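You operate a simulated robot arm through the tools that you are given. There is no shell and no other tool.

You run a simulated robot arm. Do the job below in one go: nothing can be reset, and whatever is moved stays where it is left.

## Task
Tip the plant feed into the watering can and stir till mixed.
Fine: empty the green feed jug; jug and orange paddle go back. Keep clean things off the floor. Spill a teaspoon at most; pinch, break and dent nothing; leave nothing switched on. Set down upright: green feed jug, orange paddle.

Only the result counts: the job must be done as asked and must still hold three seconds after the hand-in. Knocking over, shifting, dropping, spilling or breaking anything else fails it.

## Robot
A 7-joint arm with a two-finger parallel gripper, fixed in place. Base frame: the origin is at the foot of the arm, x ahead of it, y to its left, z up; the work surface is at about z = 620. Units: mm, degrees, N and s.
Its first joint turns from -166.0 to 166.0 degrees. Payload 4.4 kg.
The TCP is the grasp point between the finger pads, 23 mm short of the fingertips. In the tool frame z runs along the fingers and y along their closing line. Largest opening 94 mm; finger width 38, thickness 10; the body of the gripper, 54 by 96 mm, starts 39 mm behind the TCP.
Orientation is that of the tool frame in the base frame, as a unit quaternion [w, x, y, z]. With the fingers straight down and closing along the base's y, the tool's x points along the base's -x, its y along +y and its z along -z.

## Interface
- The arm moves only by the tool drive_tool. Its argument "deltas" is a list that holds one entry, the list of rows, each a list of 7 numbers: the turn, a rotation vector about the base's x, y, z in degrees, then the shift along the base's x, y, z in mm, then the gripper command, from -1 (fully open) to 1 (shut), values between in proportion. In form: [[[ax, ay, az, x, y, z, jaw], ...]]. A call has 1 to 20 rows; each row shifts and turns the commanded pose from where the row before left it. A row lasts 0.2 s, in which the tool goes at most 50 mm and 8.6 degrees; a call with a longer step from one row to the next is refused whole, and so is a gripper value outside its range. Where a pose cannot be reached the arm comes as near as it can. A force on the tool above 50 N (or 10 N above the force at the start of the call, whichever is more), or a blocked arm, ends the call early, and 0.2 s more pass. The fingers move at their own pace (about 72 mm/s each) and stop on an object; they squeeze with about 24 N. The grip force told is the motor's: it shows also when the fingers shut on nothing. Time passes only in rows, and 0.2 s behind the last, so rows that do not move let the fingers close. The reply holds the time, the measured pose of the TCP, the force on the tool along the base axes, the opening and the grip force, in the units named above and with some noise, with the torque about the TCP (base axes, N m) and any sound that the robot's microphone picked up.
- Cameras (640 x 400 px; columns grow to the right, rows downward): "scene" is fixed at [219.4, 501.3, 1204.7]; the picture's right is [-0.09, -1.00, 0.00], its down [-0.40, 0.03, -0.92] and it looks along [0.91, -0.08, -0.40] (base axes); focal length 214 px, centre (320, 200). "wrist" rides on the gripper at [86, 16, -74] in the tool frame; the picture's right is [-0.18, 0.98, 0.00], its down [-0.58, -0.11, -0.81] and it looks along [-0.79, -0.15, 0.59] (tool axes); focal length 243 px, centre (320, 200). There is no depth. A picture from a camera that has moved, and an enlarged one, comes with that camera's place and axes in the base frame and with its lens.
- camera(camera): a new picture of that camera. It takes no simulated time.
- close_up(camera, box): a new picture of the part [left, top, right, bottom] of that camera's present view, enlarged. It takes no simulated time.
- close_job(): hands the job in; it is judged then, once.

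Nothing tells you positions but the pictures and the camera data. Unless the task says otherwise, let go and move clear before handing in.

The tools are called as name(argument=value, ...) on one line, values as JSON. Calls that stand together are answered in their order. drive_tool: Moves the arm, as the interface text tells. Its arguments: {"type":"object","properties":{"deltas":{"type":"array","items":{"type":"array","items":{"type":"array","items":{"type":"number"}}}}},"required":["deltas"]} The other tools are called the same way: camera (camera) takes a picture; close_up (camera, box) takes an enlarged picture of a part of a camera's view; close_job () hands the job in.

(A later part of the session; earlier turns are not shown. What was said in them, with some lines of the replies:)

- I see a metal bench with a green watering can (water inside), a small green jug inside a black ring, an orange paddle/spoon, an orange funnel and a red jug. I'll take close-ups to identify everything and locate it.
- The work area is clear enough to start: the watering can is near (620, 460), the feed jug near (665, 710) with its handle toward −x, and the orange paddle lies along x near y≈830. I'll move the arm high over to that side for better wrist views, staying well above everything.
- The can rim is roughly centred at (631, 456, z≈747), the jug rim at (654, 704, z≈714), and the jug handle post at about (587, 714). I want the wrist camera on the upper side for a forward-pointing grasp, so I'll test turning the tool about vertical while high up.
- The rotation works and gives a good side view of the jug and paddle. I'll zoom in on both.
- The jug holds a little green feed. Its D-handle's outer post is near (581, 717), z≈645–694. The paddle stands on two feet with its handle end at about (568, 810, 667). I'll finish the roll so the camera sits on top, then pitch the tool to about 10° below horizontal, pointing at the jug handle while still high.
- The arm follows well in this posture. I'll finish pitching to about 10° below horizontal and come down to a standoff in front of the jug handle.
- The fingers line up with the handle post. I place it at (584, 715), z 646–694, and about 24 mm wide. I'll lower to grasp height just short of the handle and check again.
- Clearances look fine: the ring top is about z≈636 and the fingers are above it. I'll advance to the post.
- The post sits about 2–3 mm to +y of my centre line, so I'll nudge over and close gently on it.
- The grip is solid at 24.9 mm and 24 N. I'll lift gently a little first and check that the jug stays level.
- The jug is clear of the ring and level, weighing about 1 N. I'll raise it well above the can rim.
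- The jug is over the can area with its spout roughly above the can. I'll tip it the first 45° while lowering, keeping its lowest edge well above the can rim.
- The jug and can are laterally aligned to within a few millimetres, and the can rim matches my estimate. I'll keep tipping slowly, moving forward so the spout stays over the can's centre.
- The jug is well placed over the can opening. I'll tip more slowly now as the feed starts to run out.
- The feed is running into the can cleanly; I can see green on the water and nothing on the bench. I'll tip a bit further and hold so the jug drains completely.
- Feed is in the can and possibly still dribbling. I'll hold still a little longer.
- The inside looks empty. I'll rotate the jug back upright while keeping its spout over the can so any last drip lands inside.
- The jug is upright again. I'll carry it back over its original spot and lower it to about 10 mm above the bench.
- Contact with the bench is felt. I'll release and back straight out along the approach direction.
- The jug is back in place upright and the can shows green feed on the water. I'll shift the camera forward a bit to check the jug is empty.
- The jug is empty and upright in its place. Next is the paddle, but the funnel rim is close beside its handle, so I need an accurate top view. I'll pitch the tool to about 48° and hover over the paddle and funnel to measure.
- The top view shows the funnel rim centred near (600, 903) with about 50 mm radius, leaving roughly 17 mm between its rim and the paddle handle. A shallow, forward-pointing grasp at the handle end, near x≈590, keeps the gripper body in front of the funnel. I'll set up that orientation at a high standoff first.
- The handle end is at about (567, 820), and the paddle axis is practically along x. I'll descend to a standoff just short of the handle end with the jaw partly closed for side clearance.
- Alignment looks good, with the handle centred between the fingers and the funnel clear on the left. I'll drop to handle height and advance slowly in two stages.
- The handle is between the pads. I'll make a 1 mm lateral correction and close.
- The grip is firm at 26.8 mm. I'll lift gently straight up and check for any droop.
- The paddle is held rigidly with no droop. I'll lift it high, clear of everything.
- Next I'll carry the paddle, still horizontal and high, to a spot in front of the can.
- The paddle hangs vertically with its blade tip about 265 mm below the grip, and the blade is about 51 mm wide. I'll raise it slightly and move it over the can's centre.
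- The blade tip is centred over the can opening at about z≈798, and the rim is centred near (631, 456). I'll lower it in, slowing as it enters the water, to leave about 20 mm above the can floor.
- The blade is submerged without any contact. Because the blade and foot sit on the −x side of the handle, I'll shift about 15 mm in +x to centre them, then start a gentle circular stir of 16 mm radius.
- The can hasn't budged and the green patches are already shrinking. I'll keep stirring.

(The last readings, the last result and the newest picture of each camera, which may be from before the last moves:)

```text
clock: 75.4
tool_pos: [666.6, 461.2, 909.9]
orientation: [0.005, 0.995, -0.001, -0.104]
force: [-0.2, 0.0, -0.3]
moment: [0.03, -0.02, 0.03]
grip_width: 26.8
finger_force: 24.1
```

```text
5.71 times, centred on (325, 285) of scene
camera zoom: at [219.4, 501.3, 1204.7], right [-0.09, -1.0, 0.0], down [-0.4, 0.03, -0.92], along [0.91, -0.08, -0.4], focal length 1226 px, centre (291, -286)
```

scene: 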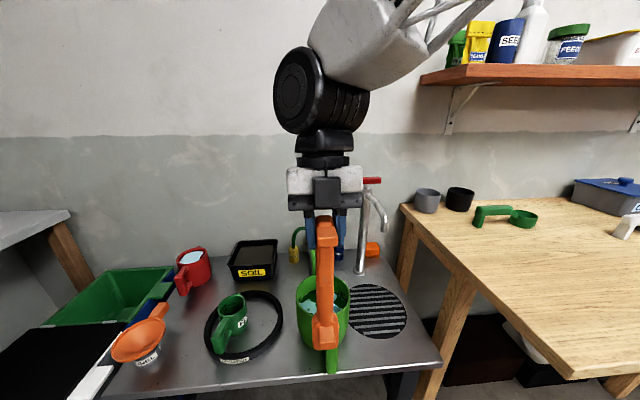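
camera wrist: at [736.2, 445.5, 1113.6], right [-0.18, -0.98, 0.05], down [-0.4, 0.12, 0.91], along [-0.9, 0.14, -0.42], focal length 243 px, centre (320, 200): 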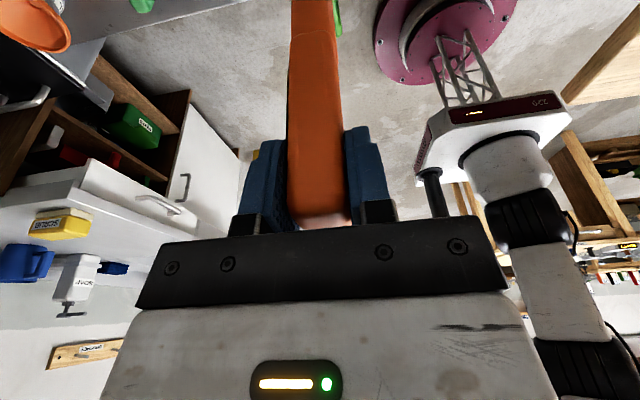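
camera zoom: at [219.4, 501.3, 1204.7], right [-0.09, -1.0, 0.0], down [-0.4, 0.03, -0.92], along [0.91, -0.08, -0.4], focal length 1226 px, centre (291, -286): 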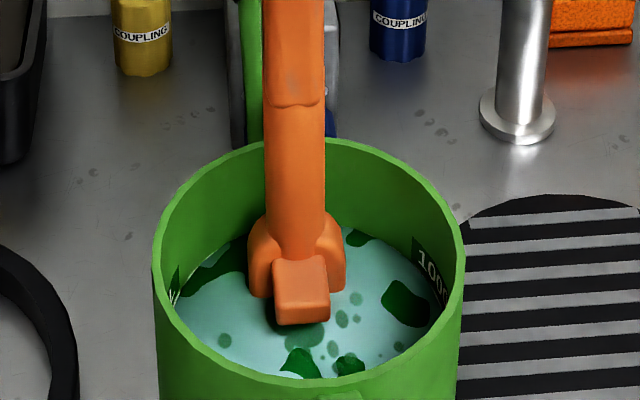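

The blotches are fading steadily. More stirring of the same kind.

drive_tool(deltas=[[[0, 0, 0, -4.69, 11.31, 0, 1], [0, 0, 0, -11.31, 4.69, 0, 1], [0, 0, 0, -11.31, -4.69, 0, 1], [0, 0, 0, -4.69, -11.31, 0, 1], [0, 0, 0, 4.69, -11.31, 0, 1], [0, 0, 0, 11.31, -4.69, 0, 1], [0, 0, 0, 11.31, 4.69, 0, 1], [0, 0, 0, 4.69, 11.31, 0, 1], [0, 0, 0, -4.69, 11.31, 0, 1], [0, 0, 0, -11.31, 4.69, 0, 1], [0, 0, 0, -11.31, -4.69, 0, 1], [0, 0, 0, -4.69, -11.31, 0, 1], [0, 0, 0, 4.69, -11.31, 0, 1], [0, 0, 0, 11.31, -4.69, 0, 1], [0, 0, 0, 11.31, 4.69, 0, 1], [0, 0, 0, 4.69, 11.31, 0, 1]]])

drive_tool(deltas=[[[0, 0, 0, -4.69, 11.31, 0, 1], [0, 0, 0, -11.31, 4.69, 0, 1], [0, 0, 0, -11.31, -4.69, 0, 1], [0, 0, 0, -4.69, -11.31, 0, 1], [0, 0, 0, 4.69, -11.31, 0, 1], [0, 0, 0, 11.31, -4.69, 0, 1], [0, 0, 0, 11.31, 4.69, 0, 1], [0, 0, 0, 4.69, 11.31, 0, 1], [0, 0, 0, -4.69, 11.31, 0, 1], [0, 0, 0, -11.31, 4.69, 0, 1], [0, 0, 0, -11.31, -4.69, 0, 1], [0, 0, 0, -4.69, -11.31, 0, 1], [0, 0, 0, 4.69, -11.31, 0, 1], [0, 0, 0, 11.31, -4.69, 0, 1], [0, 0, 0, 11.31, 4.69, 0, 1], [0, 0, 0, 4.69, 11.31, 0, 1]]])

close_up(camera="scene", box=[290, 250, 360, 320])

```text
clock: 78.8
tool_pos: [667.7, 459.6, 911.5]
orientation: [0.006, 0.994, -0.001, -0.105]
force: [0.0, 0.5, -0.5]
moment: [0.01, 0.03, 0.0]
grip_width: 27.1
finger_force: 23.6
```

```text
clock: 82.2
tool_pos: [667.6, 460.0, 911.5]
orientation: [0.006, 0.994, -0.001, -0.105]
force: [0.4, -1.1, -0.8]
moment: [-0.05, 0.0, 0.0]
grip_width: 26.9
finger_force: 24.3
```

```text
5.71 times, centred on (325, 285) of scene
camera zoom: at [219.4, 501.3, 1204.7], right [-0.09, -1.0, 0.0], down [-0.4, 0.03, -0.92], along [0.91, -0.08, -0.4], focal length 1226 px, centre (291, -286)
```

zoom: 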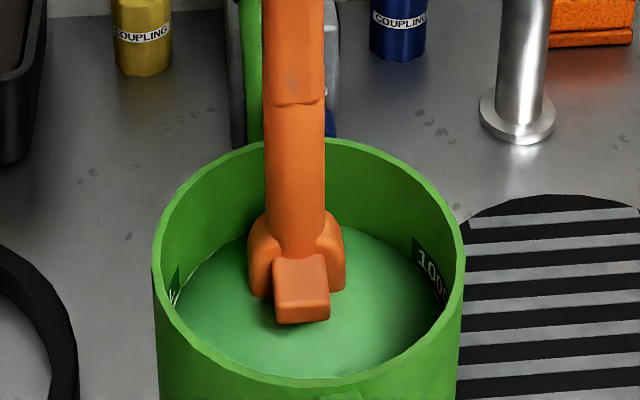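

The liquid is now a uniform green, so it looks mixed. I'll do two more turns for certainty and then bring the paddle back to the centre.

drive_tool(deltas=[[[0, 0, 0, -4.69, 11.31, 0, 1], [0, 0, 0, -11.31, 4.69, 0, 1], [0, 0, 0, -11.31, -4.69, 0, 1], [0, 0, 0, -4.69, -11.31, 0, 1], [0, 0, 0, 4.69, -11.31, 0, 1], [0, 0, 0, 11.31, -4.69, 0, 1], [0, 0, 0, 11.31, 4.69, 0, 1], [0, 0, 0, 4.69, 11.31, 0, 1], [0, 0, 0, -4.69, 11.31, 0, 1], [0, 0, 0, -11.31, 4.69, 0, 1], [0, 0, 0, -11.31, -4.69, 0, 1], [0, 0, 0, -4.69, -11.31, 0, 1], [0, 0, 0, 4.69, -11.31, 0, 1], [0, 0, 0, 11.31, -4.69, 0, 1], [0, 0, 0, 11.31, 4.69, 0, 1], [0, 0, 0, 4.69, 11.31, 0, 1], [0, 0, 0, -8, 0, 0, 1], [0, 0, 0, -10, 0, 0, 1], [0, 0, 0, -3, 0, 0, 1]]])

close_up(camera="scene", box=[290, 250, 360, 320])

```text
clock: 86.2
tool_pos: [645.1, 459.9, 911.1]
orientation: [0.006, 0.995, -0.001, -0.104]
force: [-0.5, -0.9, -1.0]
moment: [0.0, 0.02, 0.03]
grip_width: 26.8
finger_force: 23.8
```

```text
5.71 times, centred on (325, 285) of scene
camera zoom: at [219.4, 501.3, 1204.7], right [-0.09, -1.0, 0.0], down [-0.4, 0.03, -0.92], along [0.91, -0.08, -0.4], focal length 1226 px, centre (291, -286)
```

zoom: 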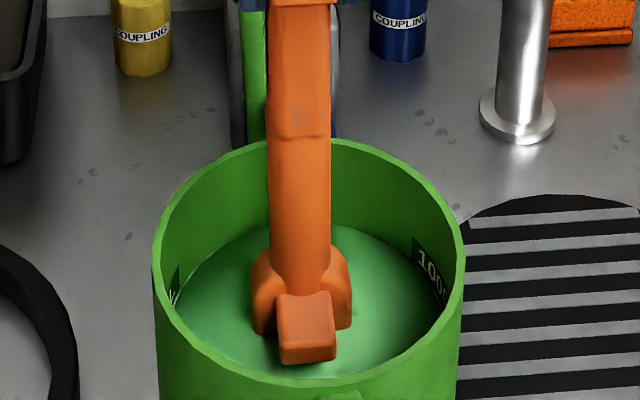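

Fully uniform. I'll raise the blade slowly until it's just above the liquid but still inside the can, and let it drip there.

drive_tool(deltas=[[[0, 0, 0, 0, 0, 4, 1], [0, 0, 0, 0, 0, 8, 1], [0, 0, 0, 0, 0, 10, 1], [0, 0, 0, 0, 0, 10, 1], [0, 0, 0, 0, 0, 10, 1], [0, 0, 0, 0, 0, 10, 1], [0, 0, 0, 0, 0, 10, 1], [0, 0, 0, 0, 0, 8, 1], [0, 0, 0, 0, 0, 5, 1], [0, 0, 0, 0, 0, 0, 1], [0, 0, 0, 0, 0, 0, 1], [0, 0, 0, 0, 0, 0, 1], [0, 0, 0, 0, 0, 0, 1], [0, 0, 0, 0, 0, 0, 1], [0, 0, 0, 0, 0, 0, 1], [0, 0, 0, 0, 0, 0, 1], [0, 0, 0, 0, 0, 0, 1], [0, 0, 0, 0, 0, 0, 1], [0, 0, 0, 0, 0, 0, 1], [0, 0, 0, 0, 0, 0, 1]]])

close_up(camera="scene", box=[290, 250, 360, 320])

```text
clock: 90.4
tool_pos: [646.6, 461.8, 986.0]
orientation: [0.006, 0.995, 0.0, -0.103]
force: [0.4, 0.0, -0.3]
moment: [0.0, 0.02, -0.02]
grip_width: 26.8
finger_force: 24.3
```

```text
5.71 times, centred on (325, 285) of scene
camera zoom: at [219.4, 501.3, 1204.7], right [-0.09, -1.0, 0.0], down [-0.4, 0.03, -0.92], along [0.91, -0.08, -0.4], focal length 1226 px, centre (291, -286)
```

zoom: 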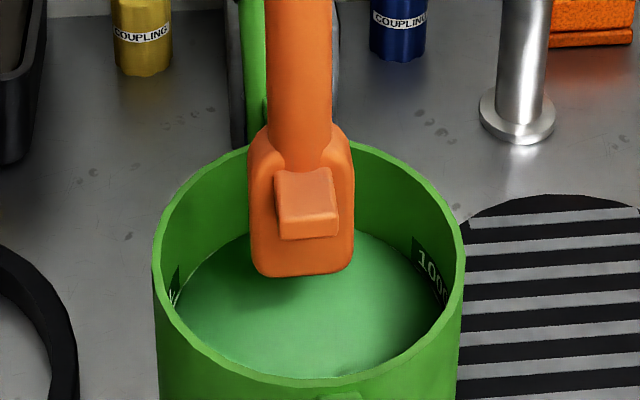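

The blade is clear of the liquid. I'll let it drip a few seconds more, then raise it over the rim.

drive_tool(deltas=[[[0, 0, 0, 0, 0, 0, 1], [0, 0, 0, 0, 0, 0, 1], [0, 0, 0, 0, 0, 0, 1], [0, 0, 0, 0, 0, 0, 1], [0, 0, 0, 0, 0, 0, 1], [0, 0, 0, 0, 0, 0, 1], [0, 0, 0, 0, 0, 0, 1], [0, 0, 0, 0, 0, 0, 1], [0, 0, 0, 0, 0, 0, 1], [0, 0, 0, 0, 0, 0, 1], [0, 0, 0, 0, 0, 0, 1], [0, 0, 0, -1, 0, 5, 1], [0, 0, 0, -1, 0, 12, 1], [0, 0, 0, -1, 0, 18, 1], [0, 0, 0, -1, 0, 20, 1], [0, 0, 0, -1, 0, 15, 1], [0, 0, 0, -1, 0, 8, 1], [0, 0, 0, 0, 0, 0, 1], [0, 0, 0, 0, 0, 0, 1], [0, 0, 0, 0, 0, 0, 1]]])

close_up(camera="scene", box=[270, 190, 380, 370])

```text
clock: 94.6
tool_pos: [638.3, 460.3, 1063.0]
orientation: [0.006, 0.995, -0.001, -0.104]
force: [-0.7, -0.6, -1.2]
moment: [-0.02, 0.03, -0.01]
grip_width: 26.9
finger_force: 24.1
```

```text
2.22 times, centred on (325, 280) of scene
camera zoom: at [219.4, 501.3, 1204.7], right [-0.09, -1.0, 0.0], down [-0.4, 0.03, -0.92], along [0.91, -0.08, -0.4], focal length 477 px, centre (309, 22)
```

zoom: 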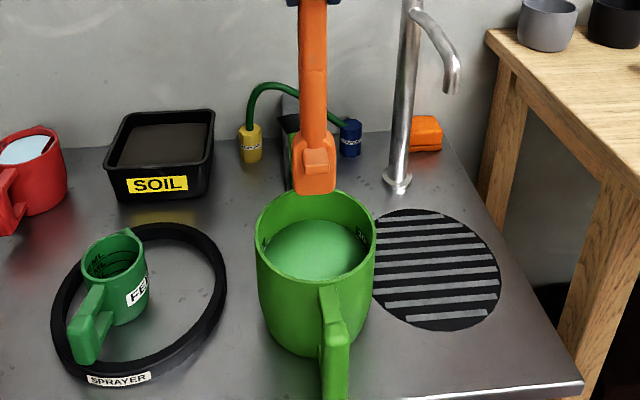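

All tidy with no drips. I'll move back off the can and then rotate the paddle to horizontal.

drive_tool(deltas=[[[0, 0, 0, -3, 0, 0, 1], [0, 0, 0, -12, 0.5, 0, 1], [0, 0, 0, -22, 1.5, 0, 1], [0, 0, 0, -28, 2, 0, 1], [0, 0, 0, -30, 2, 0, 1], [0, 0, 0, -28, 2, 0, 1], [0, 0, 0, -20, 1.5, -5, 1], [0, 0, 0, -10, 0.5, -8, 1], [0, 0, 0, -4.5, 0, -9, 1]]])

drive_tool(deltas=[[[0, -4, 0, 0, 0, 0, 1], [0, -7.5, 0, 0, 0, 0, 1], [0, -8, 0, 0, 0, 0, 1], [0, -8, 0, 0, 0, 0, 1], [0, -8, 0, 0, 0, 0, 1], [0, -8, 0, 0, 0, 0, 1], [0, -8, 0, 0, 0, 0, 1], [0, -8, 0, 0, 0, 0, 1], [0, -8, 0, 0, 0, 0, 1], [0, -8, 0, 0, 0, 0, 1], [0, -7.5, 0, 0, 0, 0, 1], [0, -7, 0, 0, 0, 0, 1]]])

camera(camera="wrist")

```text
clock: 96.6
tool_pos: [481.2, 471.7, 1041.8]
orientation: [0.006, 0.995, 0.0, -0.104]
force: [-0.4, -0.4, -1.2]
moment: [0.04, 0.0, 0.02]
grip_width: 26.7
finger_force: 24.0
```

```text
clock: 99.2
tool_pos: [481.1, 471.0, 1041.5]
orientation: [0.002, 0.777, -0.005, 0.63]
force: [-0.3, 0.5, -0.9]
moment: [0.01, 0.07, 0.02]
grip_width: 26.7
finger_force: 23.6
```

```text
taken
camera wrist: at [425.8, 455.6, 1142.0], right [-0.05, -0.98, -0.18], down [-0.91, 0.12, -0.4], along [0.42, 0.15, -0.9], focal length 243 px, centre (320, 200)
```

wrist: 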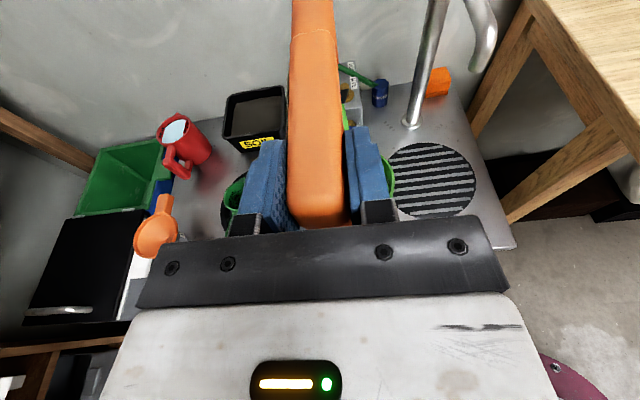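

The paddle is horizontal again with the grip unchanged. I'll carry it back over its original place.

drive_tool(deltas=[[[0, 0, 0, 3.0, 9.7, 0, 1], [0, 0, 0, 6.1, 19.3, 0, 1], [0, 0, 0, 9.1, 29.0, 0, 1], [0, 0, 0, 11.1, 35.4, 0, 1], [0, 0, 0, 12.1, 38.6, 0, 1], [0, 0, 0, 13.1, 41.9, 0, 1], [0, 0, 0, 13.1, 41.9, 0, 1], [0, 0, 0, 12.1, 38.6, 0, 1], [0, 0, 0, 11.1, 35.4, 0, 1], [0, 0, 0, 9.1, 29.0, 0, 1], [0, 0, 0, 6.1, 19.3, 0, 1], [0, 0, 0, 3.0, 9.7, 0, 1]]])

drive_tool(deltas=[[[0, 0, 0, 0, 0, -8, 1], [0, 0, 0, 0, 0, -18, 1], [0, 0, 0, 0, 0, -28, 1], [0, 0, 0, 0, 0, -38, 1], [0, 0, 0, 0, 0, -42, 1], [0, 0, 0, 0, 0, -42, 1], [0, 0, 0, 0, 0, -40, 1], [0, 0, 0, 0, 0, -34, 1], [0, 0, 0, 0, 0, -26, 1], [0, 0, 0, 0, 0, -18, 1], [0, 0, 0, 0, 0, -12, 1]]])

camera(camera="wrist")

camera(camera="scene")

```text
clock: 101.8
tool_pos: [591.9, 817.7, 1042.5]
orientation: [0.003, 0.777, -0.005, 0.63]
force: [-0.1, -0.3, -0.7]
moment: [-0.01, 0.1, 0.0]
grip_width: 26.9
finger_force: 24.3
```

```text
clock: 104.2
tool_pos: [593.1, 818.9, 736.4]
orientation: [0.004, 0.776, -0.006, 0.63]
force: [-0.3, -0.5, -1.3]
moment: [0.01, 0.05, 0.02]
grip_width: 27.0
finger_force: 24.4
```

```text
taken
camera wrist: at [537.3, 804.2, 836.4], right [-0.05, -0.98, -0.18], down [-0.91, 0.12, -0.4], along [0.42, 0.15, -0.9], focal length 243 px, centre (320, 200)
```

wrist: 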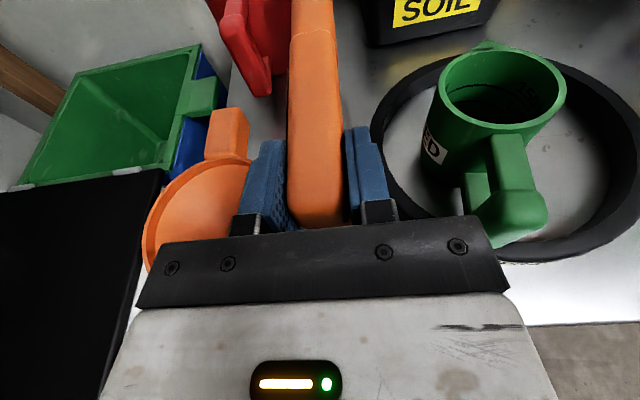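

```text
taken
```

scene: 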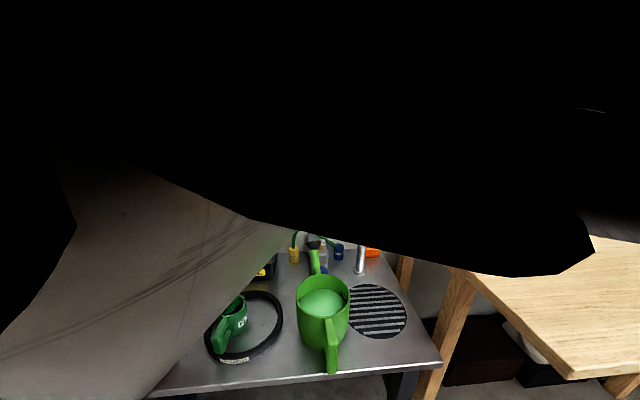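

I'm 2–3 mm ahead in x, so I'll correct that and lower to just above contact.

drive_tool(deltas=[[[0, 0, 0, -1.5, -0.2, -10, 1], [0, 0, 0, -1.2, -0.2, -20, 1], [0, 0, 0, 0, 0, -20, 1], [0, 0, 0, 0, 0, -12, 1], [0, 0, 0, 0, 0, -7, 1], [0, 0, 0, 0, 0, -3, 1]]])

camera(camera="wrist")

```text
clock: 105.6
tool_pos: [589.8, 818.2, 663.8]
orientation: [0.003, 0.777, -0.005, 0.63]
force: [0.3, -0.1, -0.7]
moment: [0.03, 0.07, 0.0]
grip_width: 26.8
finger_force: 24.4
```

```text
taken
camera wrist: at [533.7, 802.7, 764.1], right [-0.05, -0.98, -0.18], down [-0.91, 0.12, -0.4], along [0.42, 0.14, -0.9], focal length 243 px, centre (320, 200)
```

wrist: 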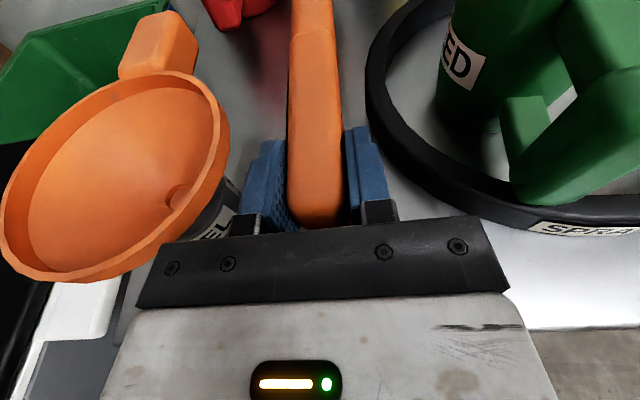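

drive_tool(deltas=[[[0, 0, 0, 0.6, 0.6, -2, 1], [0, 0, 0, 0, 0, -1.5, 1], [0, 0, 0, 0, 0, -1, 1], [0, 0, 0, 0, 0, -0.5, 1]]])

```text
clock: 106.6
tool_pos: [589.4, 817.8, 658.5]
orientation: [0.003, 0.777, -0.005, 0.63]
force: [-0.2, 0.4, -1.4]
moment: [0.04, 0.08, -0.01]
grip_width: 26.8
finger_force: 23.9
```

drive_tool(deltas=[[[0, 0, 0, 0.4, 0.4, -0.6, 1], [0, 0, 0, 0, 0, -0.5, 1], [0, 0, 0, 0, 0, 0, 1]]])

```text
clock: 107.4
tool_pos: [589.5, 818.4, 657.6]
orientation: [0.003, 0.777, -0.006, 0.63]
force: [-1.7, -0.2, 3.7]
moment: [-0.09, -0.75, -0.02]
grip_width: 26.5
finger_force: 24.2
```

The blade foot is touching the bench. I'll release to the same opening I came in with.

drive_tool(deltas=[[[0, 0, 0, 0, 0, 0, 0.4], [0, 0, 0, 0, 0, 0, 0.2], [0, 0, 0, 0, 0, 0, -0.1], [0, 0, 0, 0, 0, 0, -0.1], [0, 0, 0, 0, 0, 0, -0.1]]])

close_up(camera="wrist", box=[200, 0, 420, 230])

```text
clock: 108.6
tool_pos: [591.8, 817.6, 657.8]
orientation: [0.003, 0.776, -0.004, 0.63]
force: [0.0, 0.3, -0.3]
moment: [0.02, -0.03, -0.01]
grip_width: 51.6
finger_force: 0.1
```

```text
1.74 times, centred on (310, 115) of wrist
camera zoom: at [534.4, 803.2, 758.0], right [-0.05, -0.98, -0.18], down [-0.91, 0.12, -0.4], along [0.42, 0.14, -0.9], focal length 422 px, centre (337, 348)
```

zoom: 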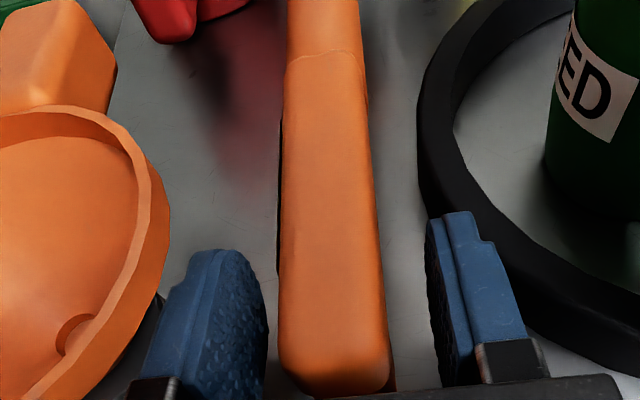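

The paddle is resting on its feet where it was. I'll back straight out and then rise clear.

drive_tool(deltas=[[[0, 0, 0, -8, 0.1, 0, -0.1], [0, 0, 0, -15, 0.2, 0, -0.1], [0, 0, 0, -20, 0.2, 0, -0.1], [0, 0, 0, -20, 0.2, 2, -0.1], [0, 0, 0, -20, 0.2, 4, -0.1], [0, 0, 0, -15, 0, 12, -0.1], [0, 0, 0, -5, 0, 25, -0.1], [0, 0, 0, 0, 0, 35, -0.1], [0, 0, 0, 0, 0, 40, -0.1], [0, 0, 0, 0, 0, 40, -0.1], [0, 0, 0, 0, 0, 40, -0.1], [0, 0, 0, 0, 0, 40, -0.1], [0, 0, 0, 0, 0, 40, -0.1], [0, 0, 0, 0, 0, 25, -0.1]]])

camera(camera="wrist")

camera(camera="scene")

```text
clock: 111.6
tool_pos: [486.0, 820.7, 960.0]
orientation: [0.003, 0.777, -0.005, 0.63]
force: [-0.1, -0.5, -1.1]
moment: [0.02, -0.02, -0.01]
grip_width: 51.8
finger_force: 0.2
```

```text
taken
camera wrist: at [431.4, 804.6, 1060.0], right [-0.05, -0.98, -0.18], down [-0.91, 0.12, -0.4], along [0.42, 0.14, -0.9], focal length 243 px, centre (320, 200)
```

wrist: 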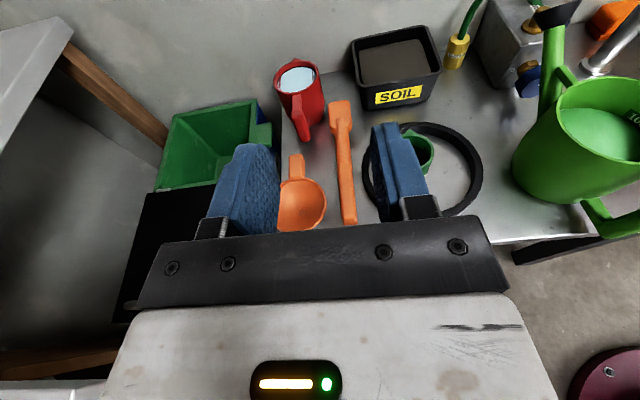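

```text
taken
```

scene: 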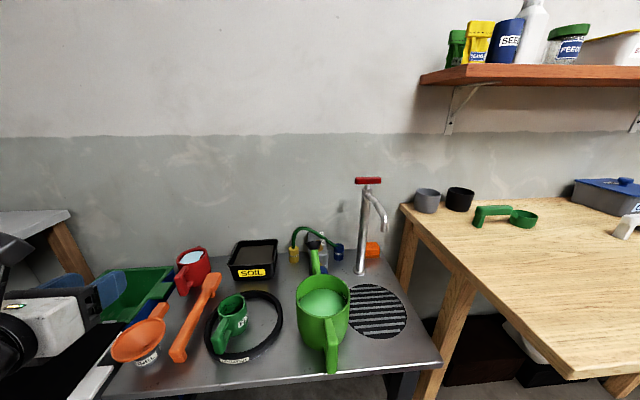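

Everything looks as it was at the start. I'll compare close-ups with the initial pictures to confirm positions and check for spills.

close_up(camera="scene", box=[100, 230, 300, 390])

close_up(camera="scene", box=[190, 270, 290, 370])

close_up(camera="scene", box=[260, 230, 440, 390])

```text
2.50 times, centred on (200, 310) of scene
camera zoom: at [219.4, 501.3, 1204.7], right [-0.09, -1.0, 0.0], down [-0.4, 0.03, -0.92], along [0.91, -0.08, -0.4], focal length 536 px, centre (620, -75)
```

zoom: 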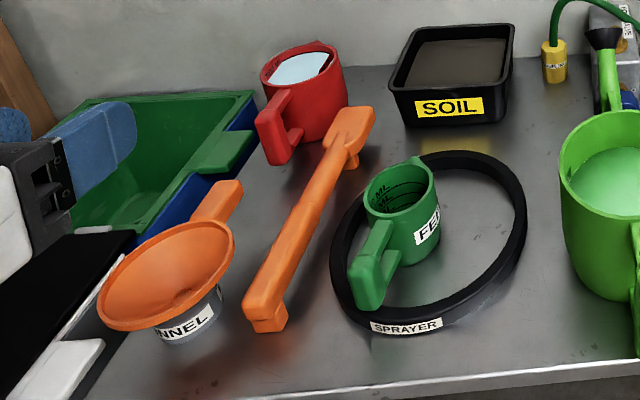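

```text
4.00 times, centred on (240, 320) of scene
camera zoom: at [219.4, 501.3, 1204.7], right [-0.09, -1.0, 0.0], down [-0.4, 0.03, -0.92], along [0.91, -0.08, -0.4], focal length 858 px, centre (640, -280)
```

zoom: 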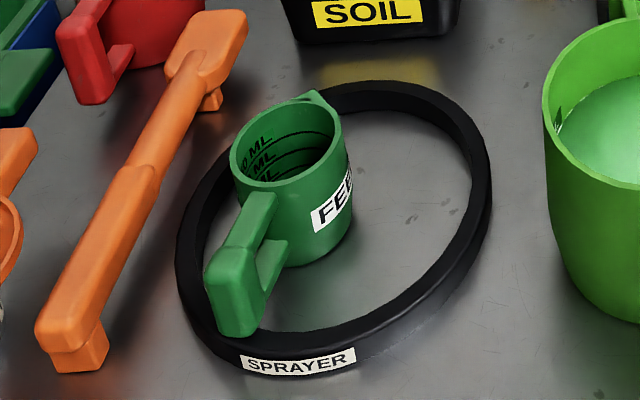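

```text
2.50 times, centred on (350, 310) of scene
camera zoom: at [219.4, 501.3, 1204.7], right [-0.09, -1.0, 0.0], down [-0.4, 0.03, -0.92], along [0.91, -0.08, -0.4], focal length 536 px, centre (245, -75)
```

zoom: 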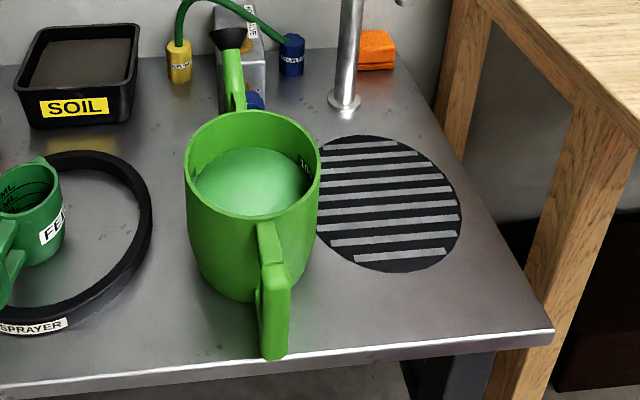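

The can's contents are mixed to an even green, and the jug is empty. Jug and paddle are back upright in their places, give or take a few millimetres. The can and everything else look unmoved, I can see no spill, and the arm is clear. I'm handing the job in.

close_job()

```text
The job is handed in.
```

The plant feed is in the watering can and stirred until the liquid was an even green. I've handed the job in.

- **Jug:** it looks empty. It stands upright inside the sprayer ring, within a few millimetres of where it started, with its handle turned a few degrees.
- **Paddle:** I let it drip over the can, then set it back on its feet within a few millimetres of its old place.
- **Everything else:** the can, funnel, red jug, ring and tap look unmoved in the before-and-after pictures. I saw no spill, switched nothing on, and left the arm clear of the bench.
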